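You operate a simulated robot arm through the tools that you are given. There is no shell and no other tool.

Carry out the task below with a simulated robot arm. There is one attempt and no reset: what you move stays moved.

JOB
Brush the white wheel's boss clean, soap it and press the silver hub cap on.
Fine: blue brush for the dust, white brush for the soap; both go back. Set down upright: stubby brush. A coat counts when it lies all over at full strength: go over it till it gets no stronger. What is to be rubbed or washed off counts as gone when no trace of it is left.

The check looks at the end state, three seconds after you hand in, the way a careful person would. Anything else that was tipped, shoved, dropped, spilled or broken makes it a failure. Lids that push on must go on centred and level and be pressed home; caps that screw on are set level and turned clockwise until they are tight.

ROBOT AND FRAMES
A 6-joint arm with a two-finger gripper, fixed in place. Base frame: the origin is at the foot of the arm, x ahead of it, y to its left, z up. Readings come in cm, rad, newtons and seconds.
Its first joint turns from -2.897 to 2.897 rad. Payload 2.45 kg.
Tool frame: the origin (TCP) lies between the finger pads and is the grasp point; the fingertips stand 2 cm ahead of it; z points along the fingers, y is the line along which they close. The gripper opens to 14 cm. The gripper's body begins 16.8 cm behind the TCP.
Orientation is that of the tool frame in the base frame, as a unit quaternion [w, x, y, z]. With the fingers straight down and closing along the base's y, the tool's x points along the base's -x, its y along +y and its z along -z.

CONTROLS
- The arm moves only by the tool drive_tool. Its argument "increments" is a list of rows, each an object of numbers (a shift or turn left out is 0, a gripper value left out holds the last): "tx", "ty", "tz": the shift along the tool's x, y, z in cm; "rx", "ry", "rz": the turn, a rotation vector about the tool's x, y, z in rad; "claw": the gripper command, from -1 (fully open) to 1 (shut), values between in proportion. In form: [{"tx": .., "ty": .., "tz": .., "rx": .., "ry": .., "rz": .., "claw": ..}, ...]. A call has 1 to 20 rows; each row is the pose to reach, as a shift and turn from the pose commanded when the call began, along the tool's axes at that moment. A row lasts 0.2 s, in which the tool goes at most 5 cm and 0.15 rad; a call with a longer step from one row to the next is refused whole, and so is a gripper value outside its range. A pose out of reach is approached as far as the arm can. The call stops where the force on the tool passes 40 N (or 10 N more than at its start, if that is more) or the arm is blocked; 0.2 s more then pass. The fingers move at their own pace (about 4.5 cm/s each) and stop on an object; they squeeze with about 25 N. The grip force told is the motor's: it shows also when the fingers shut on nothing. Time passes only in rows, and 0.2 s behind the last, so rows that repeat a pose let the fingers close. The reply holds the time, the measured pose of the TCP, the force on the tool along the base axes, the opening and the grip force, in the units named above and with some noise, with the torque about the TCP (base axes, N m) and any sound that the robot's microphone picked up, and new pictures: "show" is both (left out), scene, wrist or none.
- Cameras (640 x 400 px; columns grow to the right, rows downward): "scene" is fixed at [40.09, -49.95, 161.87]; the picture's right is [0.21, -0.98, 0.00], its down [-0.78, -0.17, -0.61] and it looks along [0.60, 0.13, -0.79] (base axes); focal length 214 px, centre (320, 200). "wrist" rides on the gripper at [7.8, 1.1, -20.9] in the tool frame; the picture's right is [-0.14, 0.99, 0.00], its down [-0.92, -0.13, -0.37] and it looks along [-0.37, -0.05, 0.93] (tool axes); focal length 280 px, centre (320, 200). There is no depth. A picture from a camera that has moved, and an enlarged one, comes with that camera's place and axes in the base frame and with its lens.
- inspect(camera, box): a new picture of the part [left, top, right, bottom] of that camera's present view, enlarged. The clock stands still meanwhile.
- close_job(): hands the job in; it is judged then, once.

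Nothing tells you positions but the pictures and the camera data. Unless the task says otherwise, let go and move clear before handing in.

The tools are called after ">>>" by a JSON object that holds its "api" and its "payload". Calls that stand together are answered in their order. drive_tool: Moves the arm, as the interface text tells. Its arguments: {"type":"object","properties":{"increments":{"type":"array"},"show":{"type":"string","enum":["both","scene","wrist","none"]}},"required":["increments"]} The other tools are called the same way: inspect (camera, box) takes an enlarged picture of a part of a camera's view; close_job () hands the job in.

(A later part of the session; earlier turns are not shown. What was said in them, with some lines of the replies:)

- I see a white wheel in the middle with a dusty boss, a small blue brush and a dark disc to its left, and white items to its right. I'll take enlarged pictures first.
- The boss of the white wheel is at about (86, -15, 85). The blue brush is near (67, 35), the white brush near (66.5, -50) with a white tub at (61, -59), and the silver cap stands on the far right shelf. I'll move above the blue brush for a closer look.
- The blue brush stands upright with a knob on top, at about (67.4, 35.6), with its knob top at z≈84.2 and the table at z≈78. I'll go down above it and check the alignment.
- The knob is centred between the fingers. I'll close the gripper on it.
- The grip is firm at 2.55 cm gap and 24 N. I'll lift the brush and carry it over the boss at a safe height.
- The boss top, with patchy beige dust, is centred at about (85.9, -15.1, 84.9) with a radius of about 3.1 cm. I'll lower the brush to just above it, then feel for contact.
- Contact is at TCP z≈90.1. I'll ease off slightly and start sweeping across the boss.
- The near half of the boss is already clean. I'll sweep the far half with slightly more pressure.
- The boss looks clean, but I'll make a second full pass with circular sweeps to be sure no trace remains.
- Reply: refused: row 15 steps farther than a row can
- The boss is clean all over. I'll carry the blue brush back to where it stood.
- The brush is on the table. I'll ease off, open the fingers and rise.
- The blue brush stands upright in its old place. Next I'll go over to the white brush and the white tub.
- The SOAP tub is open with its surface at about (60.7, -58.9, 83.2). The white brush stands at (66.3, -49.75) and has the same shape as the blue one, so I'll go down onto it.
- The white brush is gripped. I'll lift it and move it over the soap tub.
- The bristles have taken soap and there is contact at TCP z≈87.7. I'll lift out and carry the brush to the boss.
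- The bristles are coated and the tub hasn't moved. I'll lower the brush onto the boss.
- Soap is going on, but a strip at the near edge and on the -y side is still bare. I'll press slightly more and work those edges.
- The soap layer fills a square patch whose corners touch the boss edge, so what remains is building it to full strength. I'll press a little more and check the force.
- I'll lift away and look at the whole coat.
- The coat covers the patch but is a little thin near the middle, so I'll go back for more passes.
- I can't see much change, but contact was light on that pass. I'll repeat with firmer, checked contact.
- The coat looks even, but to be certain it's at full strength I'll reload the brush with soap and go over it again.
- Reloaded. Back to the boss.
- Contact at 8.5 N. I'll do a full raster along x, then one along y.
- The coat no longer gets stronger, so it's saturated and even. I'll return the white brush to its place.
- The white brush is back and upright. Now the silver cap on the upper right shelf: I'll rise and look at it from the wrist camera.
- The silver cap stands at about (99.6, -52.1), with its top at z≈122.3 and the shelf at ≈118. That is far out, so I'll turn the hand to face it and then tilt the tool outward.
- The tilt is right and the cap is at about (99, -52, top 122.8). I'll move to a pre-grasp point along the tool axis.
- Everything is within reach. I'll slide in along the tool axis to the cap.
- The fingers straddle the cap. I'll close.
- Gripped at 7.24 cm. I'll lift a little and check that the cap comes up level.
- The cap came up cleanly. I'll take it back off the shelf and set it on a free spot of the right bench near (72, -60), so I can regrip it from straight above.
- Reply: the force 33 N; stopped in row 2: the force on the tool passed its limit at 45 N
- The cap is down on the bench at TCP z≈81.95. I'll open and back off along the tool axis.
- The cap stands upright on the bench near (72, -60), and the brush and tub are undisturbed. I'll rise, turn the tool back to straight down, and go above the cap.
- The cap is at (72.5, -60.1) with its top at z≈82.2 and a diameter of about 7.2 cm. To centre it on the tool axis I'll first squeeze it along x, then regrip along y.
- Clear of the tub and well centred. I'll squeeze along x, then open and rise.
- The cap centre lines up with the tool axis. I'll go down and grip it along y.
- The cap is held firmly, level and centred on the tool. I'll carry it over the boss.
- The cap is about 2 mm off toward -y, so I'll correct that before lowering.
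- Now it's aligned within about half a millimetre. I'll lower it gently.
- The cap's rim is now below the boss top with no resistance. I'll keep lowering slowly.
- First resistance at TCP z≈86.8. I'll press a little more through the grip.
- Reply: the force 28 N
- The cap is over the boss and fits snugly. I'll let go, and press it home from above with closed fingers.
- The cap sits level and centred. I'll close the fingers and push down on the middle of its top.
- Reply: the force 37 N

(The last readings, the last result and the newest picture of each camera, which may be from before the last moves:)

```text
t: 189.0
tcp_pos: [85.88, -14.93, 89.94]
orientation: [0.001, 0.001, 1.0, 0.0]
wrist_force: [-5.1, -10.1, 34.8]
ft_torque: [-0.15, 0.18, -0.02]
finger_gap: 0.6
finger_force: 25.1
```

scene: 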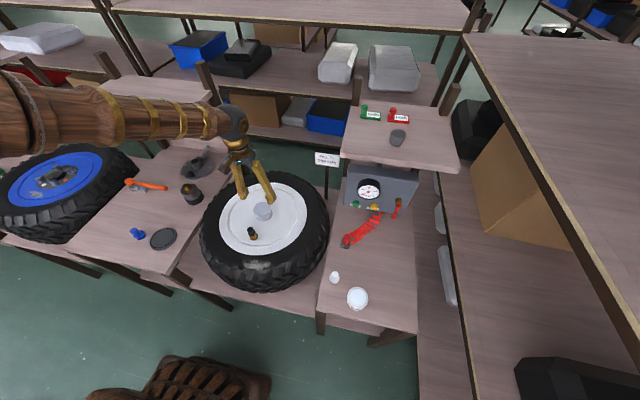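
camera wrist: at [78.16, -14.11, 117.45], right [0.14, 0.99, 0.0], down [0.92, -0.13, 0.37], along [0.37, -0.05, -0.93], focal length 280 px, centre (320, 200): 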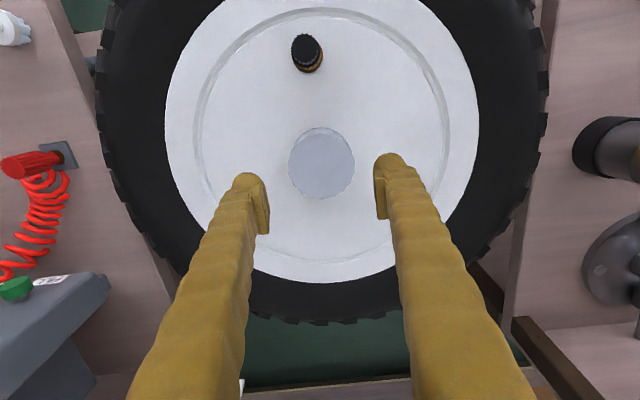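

>>> {"api": "drive_tool", "payload": {"increments": [{"tz": 0.04}, {"tz": 0.08}, {"tz": 0.08}], "show": "scene"}}

>>> {"api": "inspect", "payload": {"camera": "scene", "box": [245, 195, 285, 223]}}

>>> {"api": "inspect", "payload": {"camera": "wrist", "box": [270, 120, 370, 190]}}

```text
t: 189.4
tcp_pos: [85.96, -14.91, 89.97]
orientation: [0.003, 0.0, 1.0, -0.001]
wrist_force: [-1.4, -1.0, 8.5]
ft_torque: [-0.01, 0.05, 0.11]
finger_gap: 0.63
finger_force: 25.4
stopped in row 2: the force on the tool passed its limit at 50 N (the readings are from after the stop); the commanded pose is now the measured one
```

scene: 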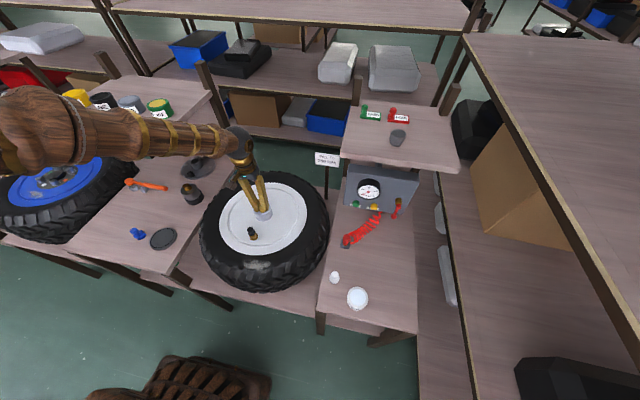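

```text
14.29 times, centred on (265, 209) of scene
camera zoom: at [40.09, -49.95, 161.87], right [0.21, -0.98, 0.0], down [-0.78, -0.17, -0.61], along [0.6, 0.13, -0.79], focal length 3064 px, centre (1106, 71)
```

zoom: 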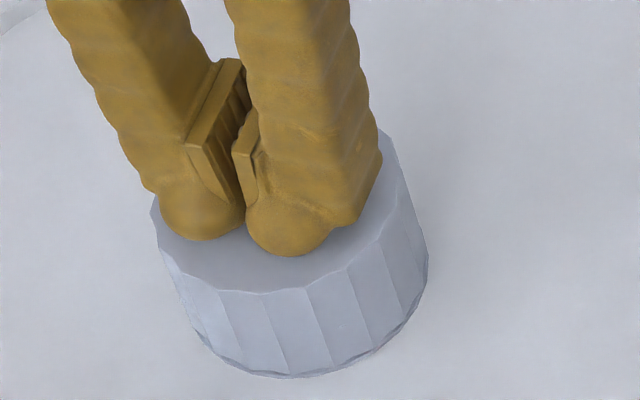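

```text
5.71 times, centred on (320, 155) of wrist
camera zoom: at [78.04, -13.87, 110.79], right [0.14, 0.99, 0.0], down [0.92, -0.13, 0.37], along [0.37, -0.05, -0.93], focal length 1602 px, centre (320, 457)
```

zoom: 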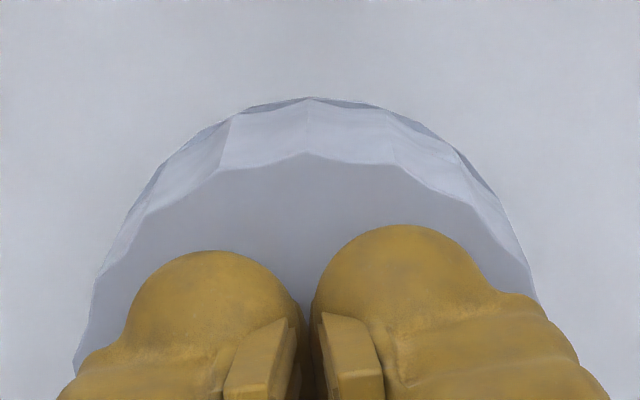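

The cap no longer moves at 50 N. To see whether it's truly home I'll back off and look at it from a low side angle with the wrist camera.

>>> {"api": "drive_tool", "payload": {"increments": [{"tz": -4}, {"tz": -8}, {"tz": -12}, {"tx": 3.5, "ty": 2.2, "tz": -12, "ry": -0.145}, {"tx": 7, "ty": 4.5, "tz": -12, "ry": -0.29}, {"tx": 10.5, "ty": 6.7, "tz": -12, "ry": -0.435}, {"tx": 14, "ty": 9, "tz": -12, "ry": -0.58}, {"tx": 14, "ty": 9, "tz": -12, "ry": -0.725}, {"tx": 14, "ty": 9, "tz": -12, "ry": -0.87}, {"tx": 14, "ty": 9, "tz": -9, "ry": -0.87}, {"tx": 14, "ty": 9, "tz": -6, "ry": -0.87}, {"tx": 14, "ty": 9, "tz": -3.5, "ry": -0.87}, {"tx": 14, "ty": 9, "tz": -3.5, "ry": -0.87}]}}

>>> {"api": "inspect", "payload": {"camera": "wrist", "box": [120, 40, 280, 160]}}

>>> {"api": "inspect", "payload": {"camera": "scene", "box": [245, 195, 285, 223]}}

```text
t: 192.2
tcp_pos: [71.6, -4.88, 93.03]
orientation: [0.418, -0.059, 0.907, 0.003]
wrist_force: [2.3, -4.2, 0.0]
ft_torque: [0.51, 0.19, 0.47]
finger_gap: 0.01
finger_force: 25.1
out of reach, approached as far as the arm can: row 9, 10, 12, 13
camera wrist: at [50.55, -5.82, 100.65], right [-0.02, 1.0, 0.06], down [0.33, -0.05, 0.94], along [0.94, 0.04, -0.33], focal length 280 px, centre (320, 200)
```

scene: 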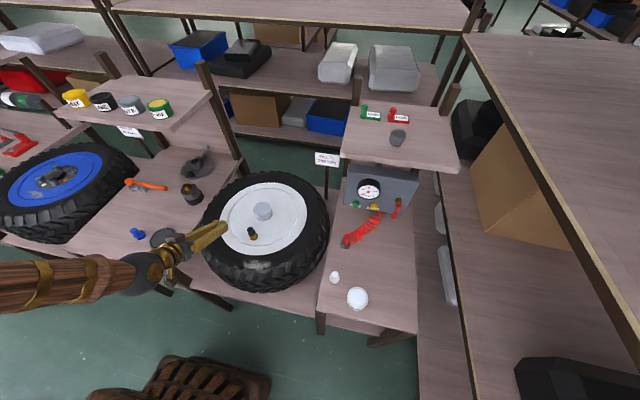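
wrist: 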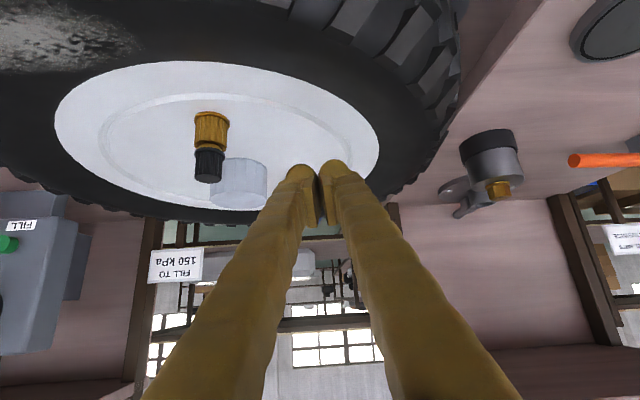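

```text
3.33 times, centred on (200, 100) of wrist
camera zoom: at [50.55, -5.82, 100.65], right [-0.02, 1.0, 0.06], down [0.33, -0.05, 0.94], along [0.94, 0.04, -0.33], focal length 935 px, centre (720, 533)
```

zoom: 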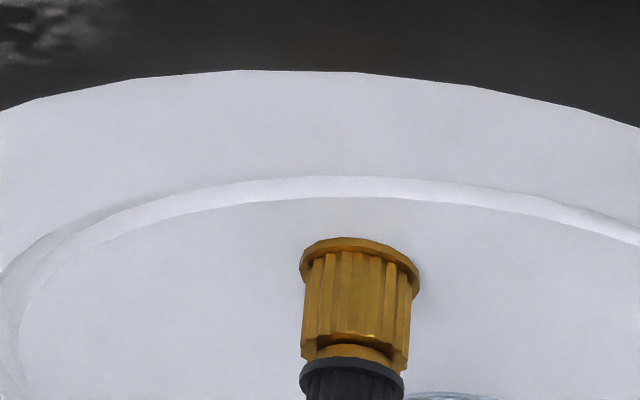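

```text
14.29 times, centred on (265, 209) of scene
camera zoom: at [40.09, -49.95, 161.87], right [0.21, -0.98, 0.0], down [-0.78, -0.17, -0.61], along [0.6, 0.13, -0.79], focal length 3064 px, centre (1106, 71)
```

zoom: 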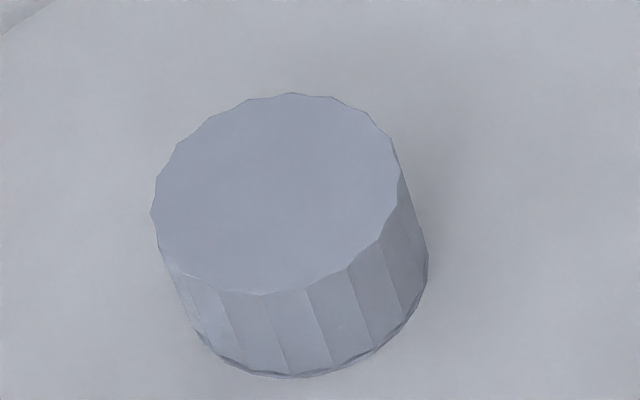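

>>> {"api": "inspect", "payload": {"camera": "wrist", "box": [190, 135, 290, 215]}}

>>> {"api": "inspect", "payload": {"camera": "scene", "box": [110, 190, 270, 310]}}

```text
5.00 times, centred on (240, 175) of wrist
camera zoom: at [50.55, -5.82, 100.65], right [-0.02, 1.0, 0.06], down [0.33, -0.05, 0.94], along [0.94, 0.04, -0.33], focal length 1402 px, centre (720, 325)
```

zoom: 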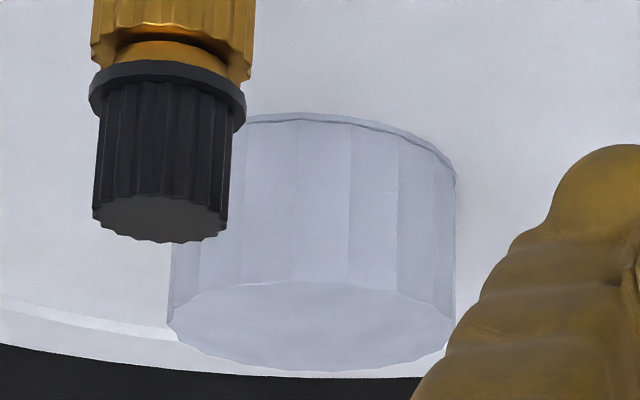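

```text
3.33 times, centred on (190, 250) of scene
camera zoom: at [40.09, -49.95, 161.87], right [0.21, -0.98, 0.0], down [-0.78, -0.17, -0.61], along [0.6, 0.13, -0.79], focal length 715 px, centre (753, 33)
```

zoom: 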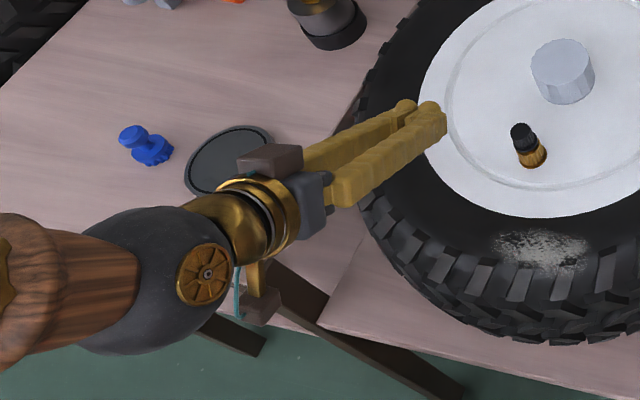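

>>> {"api": "inspect", "payload": {"camera": "wrist", "box": [225, 150, 285, 190]}}

```text
10.00 times, centred on (255, 170) of wrist
camera zoom: at [50.55, -5.82, 100.65], right [-0.02, 1.0, 0.06], down [0.33, -0.05, 0.94], along [0.94, 0.04, -0.33], focal length 2804 px, centre (970, 500)
```

zoom: 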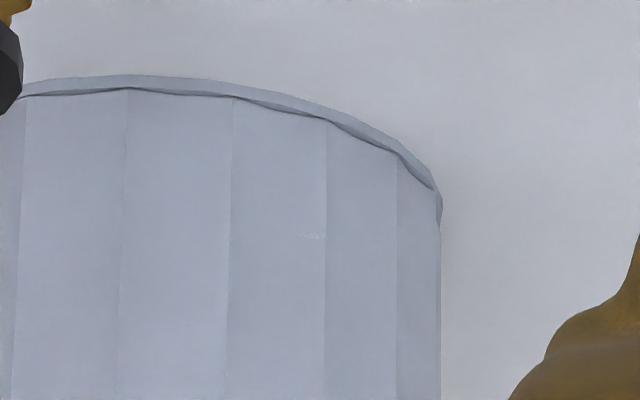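

From the side, the cap's rim sits flush on the wheel plate with no gap, and it's level. I'll raise the arm carefully out of this cramped pose.

>>> {"api": "drive_tool", "payload": {"increments": [{"tx": -2.3, "tz": -1.93}, {"tx": -4.6, "tz": -3.86}, {"tx": -7.7, "tz": -6.4}, {"tx": -10.7, "tz": -9}, {"tx": -13.8, "tz": -11.6}, {"tx": -16.8, "tz": -14.1}, {"tx": -16.8, "tz": -14.1}]}}

```text
t: 193.8
tcp_pos: [72.4, -6.28, 114.32]
orientation: [0.419, 0.025, 0.907, 0.013]
wrist_force: [-2.0, -0.4, -1.0]
ft_torque: [0.09, -0.22, 0.23]
finger_gap: 0.0
finger_force: 25.4
camera wrist: at [51.39, -4.74, 121.97], right [0.12, 0.98, 0.15], down [0.31, -0.18, 0.93], along [0.94, -0.07, -0.33], focal length 280 px, centre (320, 200)
```

scene: 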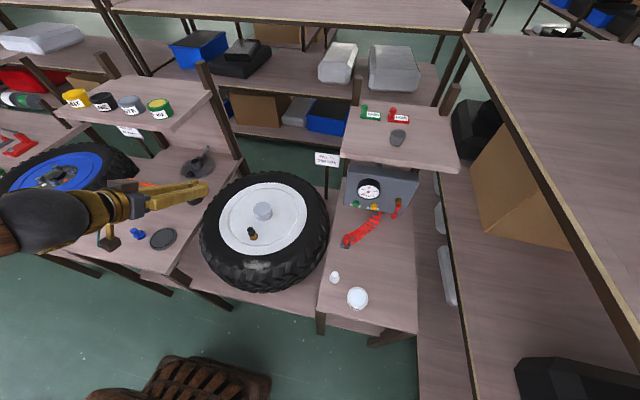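
wrist: 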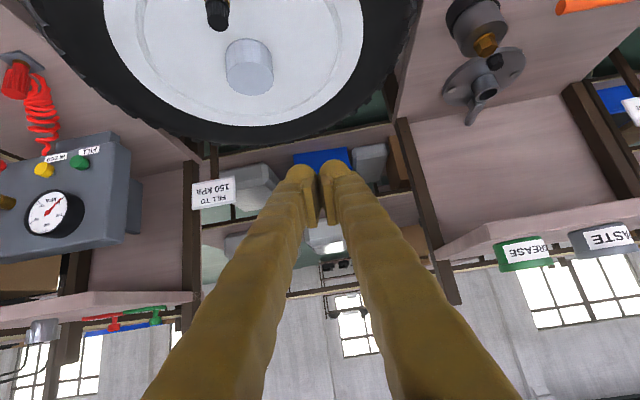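

>>> {"api": "drive_tool", "payload": {"increments": [{"ry": 0.145, "tx": -1.5, "tz": -1.3}, {"ry": 0.29, "tx": -3, "tz": -2.6}, {"ry": 0.435, "tx": -4.5, "tz": -3.9}, {"ry": 0.58, "tx": -6, "tz": -5.2}, {"ry": 0.725, "tx": -7.5, "tz": -6.5}, {"ry": 0.87, "tx": -9, "tz": -7.8}, {"ry": 0.87, "tx": -9, "tz": -7.8}, {"ry": 0.87, "tx": -9, "tz": -7.8}]}}

>>> {"api": "inspect", "payload": {"camera": "scene", "box": [190, 160, 340, 300]}}

>>> {"api": "inspect", "payload": {"camera": "scene", "box": [90, 140, 230, 260]}}

>>> {"api": "inspect", "payload": {"camera": "scene", "box": [310, 90, 450, 320]}}

```text
t: 195.6
tcp_pos: [71.59, -6.23, 127.16]
orientation: [0.002, 0.001, 1.0, -0.001]
wrist_force: [-0.2, -0.3, -0.3]
ft_torque: [-0.02, -0.01, 0.0]
finger_gap: 0.03
finger_force: 25.2
camera wrist: at [63.67, -5.11, 148.14], right [0.14, 0.99, 0.0], down [0.92, -0.13, 0.37], along [0.37, -0.05, -0.93], focal length 280 px, centre (320, 200)
```

scene: 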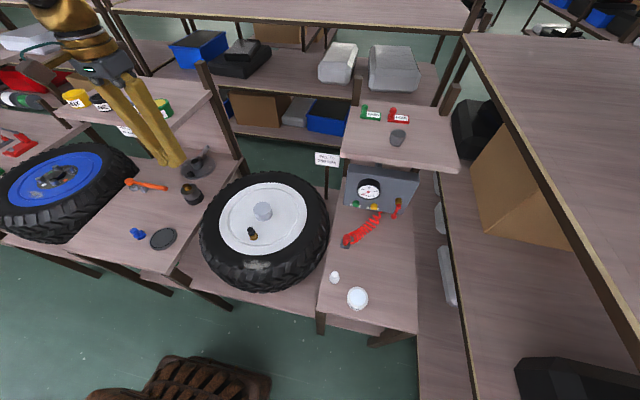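
wrist: 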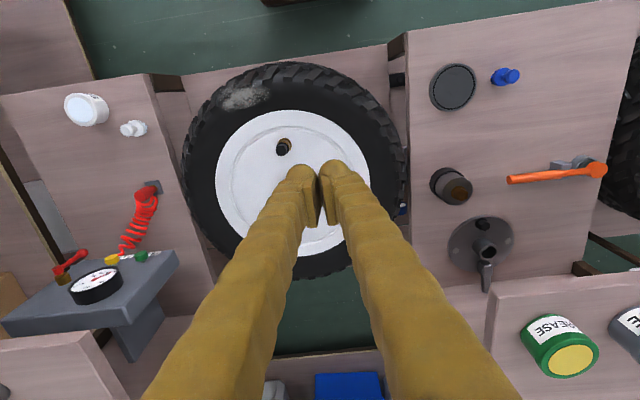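

```text
2.86 times, centred on (265, 230) of scene
camera zoom: at [40.09, -49.95, 161.87], right [0.21, -0.98, 0.0], down [-0.78, -0.17, -0.61], along [0.6, 0.13, -0.79], focal length 613 px, centre (477, 114)
```

zoom: 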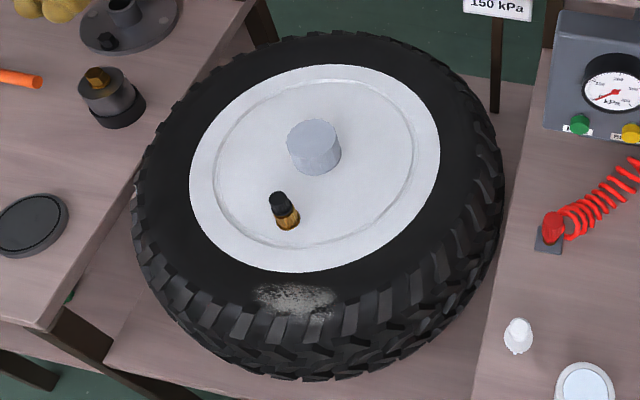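

```text
3.33 times, centred on (160, 200) of scene
camera zoom: at [40.09, -49.95, 161.87], right [0.21, -0.98, 0.0], down [-0.78, -0.17, -0.61], along [0.6, 0.13, -0.79], focal length 715 px, centre (853, 200)
```

zoom: 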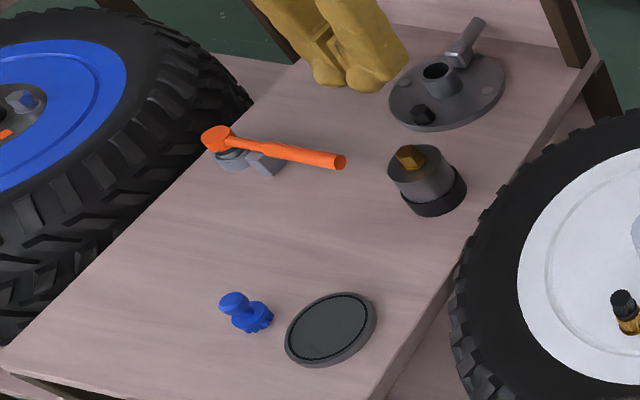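

```text
1.74 times, centred on (380, 205) of scene
camera zoom: at [40.09, -49.95, 161.87], right [0.21, -0.98, 0.0], down [-0.78, -0.17, -0.61], along [0.6, 0.13, -0.79], focal length 373 px, centre (216, 191)
```

zoom: 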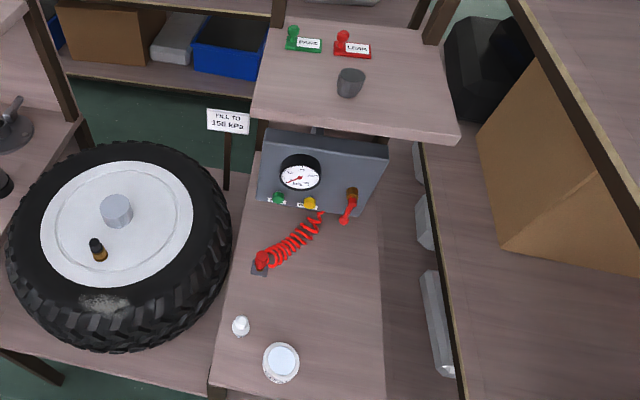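

>>> {"api": "inspect", "payload": {"camera": "scene", "box": [120, 215, 190, 260]}}

>>> {"api": "inspect", "payload": {"camera": "scene", "box": [245, 195, 285, 223]}}

>>> {"api": "inspect", "payload": {"camera": "scene", "box": [320, 265, 380, 315]}}

```text
8.89 times, centred on (155, 238) of scene
camera zoom: at [40.09, -49.95, 161.87], right [0.21, -0.98, 0.0], down [-0.78, -0.17, -0.61], along [0.6, 0.13, -0.79], focal length 1906 px, centre (1787, -133)
```

zoom: 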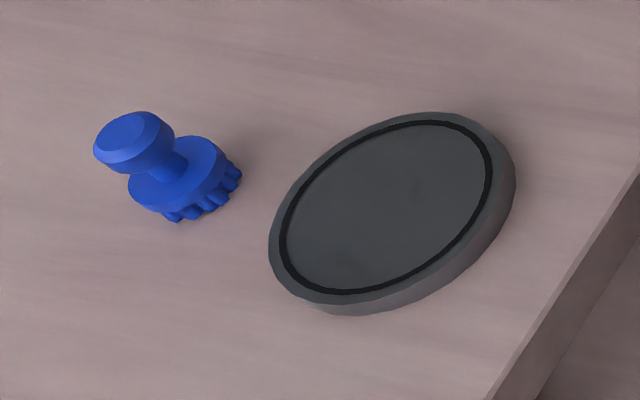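

```text
14.29 times, centred on (265, 209) of scene
camera zoom: at [40.09, -49.95, 161.87], right [0.21, -0.98, 0.0], down [-0.78, -0.17, -0.61], along [0.6, 0.13, -0.79], focal length 3064 px, centre (1106, 71)
```

zoom: 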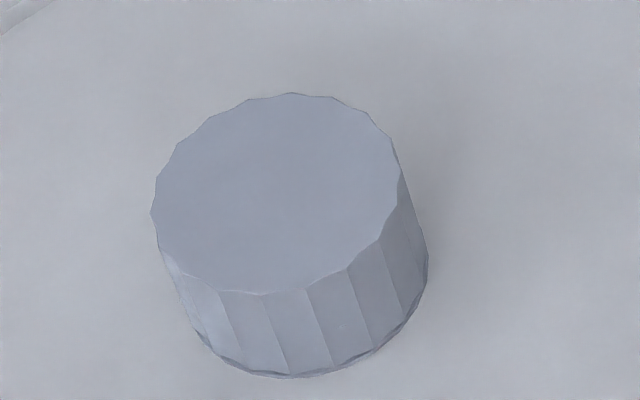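

```text
8.00 times, centred on (350, 290) of scene
camera zoom: at [40.09, -49.95, 161.87], right [0.21, -0.98, 0.0], down [-0.78, -0.17, -0.61], along [0.6, 0.13, -0.79], focal length 1716 px, centre (80, -520)
```

zoom: 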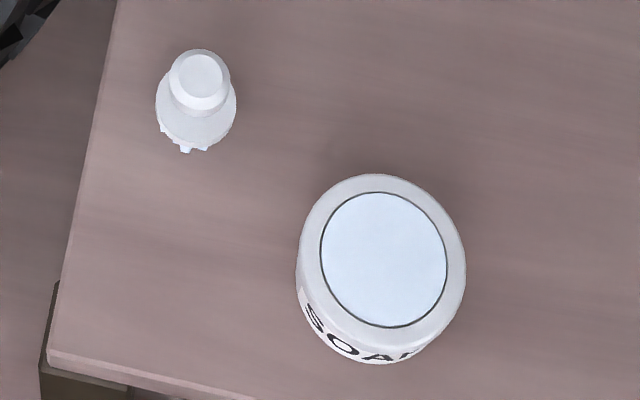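

Final state: the cap is flush, level and centred on the boss. Both brushes stand upright where they were, and the tub and other items are untouched. I'll raise the arm clear and hand in.

>>> {"api": "drive_tool", "payload": {"increments": [{"tx": 2, "tz": -4}, {"tx": 5, "tz": -7.5}, {"tx": 8, "tz": -11}, {"tx": 11, "tz": -15}, {"tx": 14, "tz": -18}, {"tx": 14, "tz": -18}]}}

```text
t: 197.0
tcp_pos: [57.43, -6.47, 145.0]
orientation: [0.001, 0.0, 1.0, -0.001]
wrist_force: [-0.7, 0.8, 0.4]
ft_torque: [0.0, -0.02, -0.05]
finger_gap: 0.0
finger_force: 25.0
camera wrist: at [49.52, -5.32, 165.97], right [0.14, 0.99, 0.0], down [0.92, -0.13, 0.37], along [0.37, -0.05, -0.93], focal length 280 px, centre (320, 200)
```

scene: 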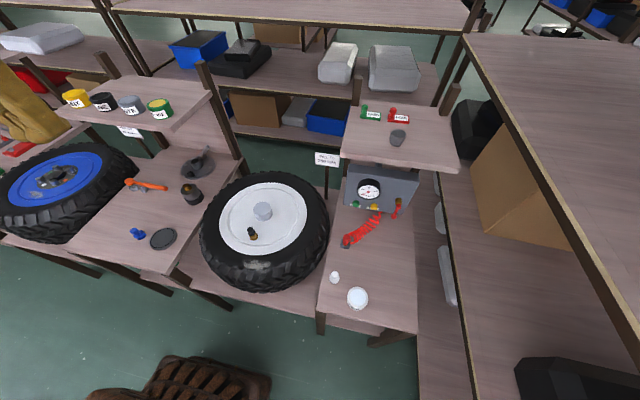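
wrist: 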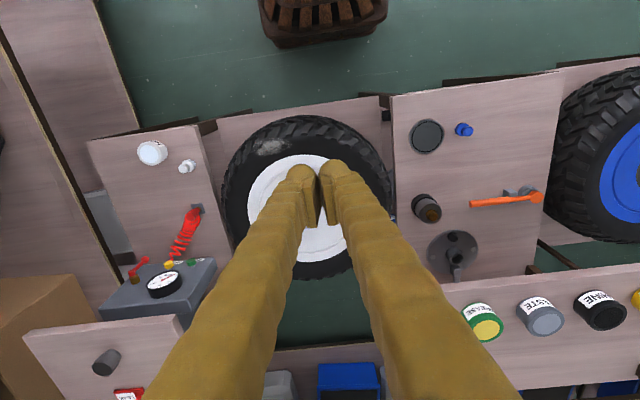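

The arm is clear of everything, the cap is seated and both brushes are back upright. I'm handing the job in.

>>> {"api": "close_job", "payload": {}}

```text
The job is handed in.
```

The white wheel's boss is brushed clean and soaped, the silver hub cap is pressed on, and I've handed the job in.

- **Dust:** I went over the boss twice with the blue brush, and no trace shows in the close-up pictures.
- **Soap:** I made repeated passes with the white brush and reloaded it once. The coat stopped getting any stronger. It formed a square patch on the boss top, leaving thin strips bare between its straight sides and the round edge. I took that as the whole soap area and could not brush it further out.
- **Hub cap:** It sits centred and level, with its rim flush on the wheel plate in a low side view. I pushed on its top until the force passed 50 N and it moved no further. The microphone picked up no click.
- **Brushes:** Both stand upright within about 2 mm of where they started.

I set the cap down briefly on the right bench to regrip it from above. Nothing else looks moved, tipped or spilled.
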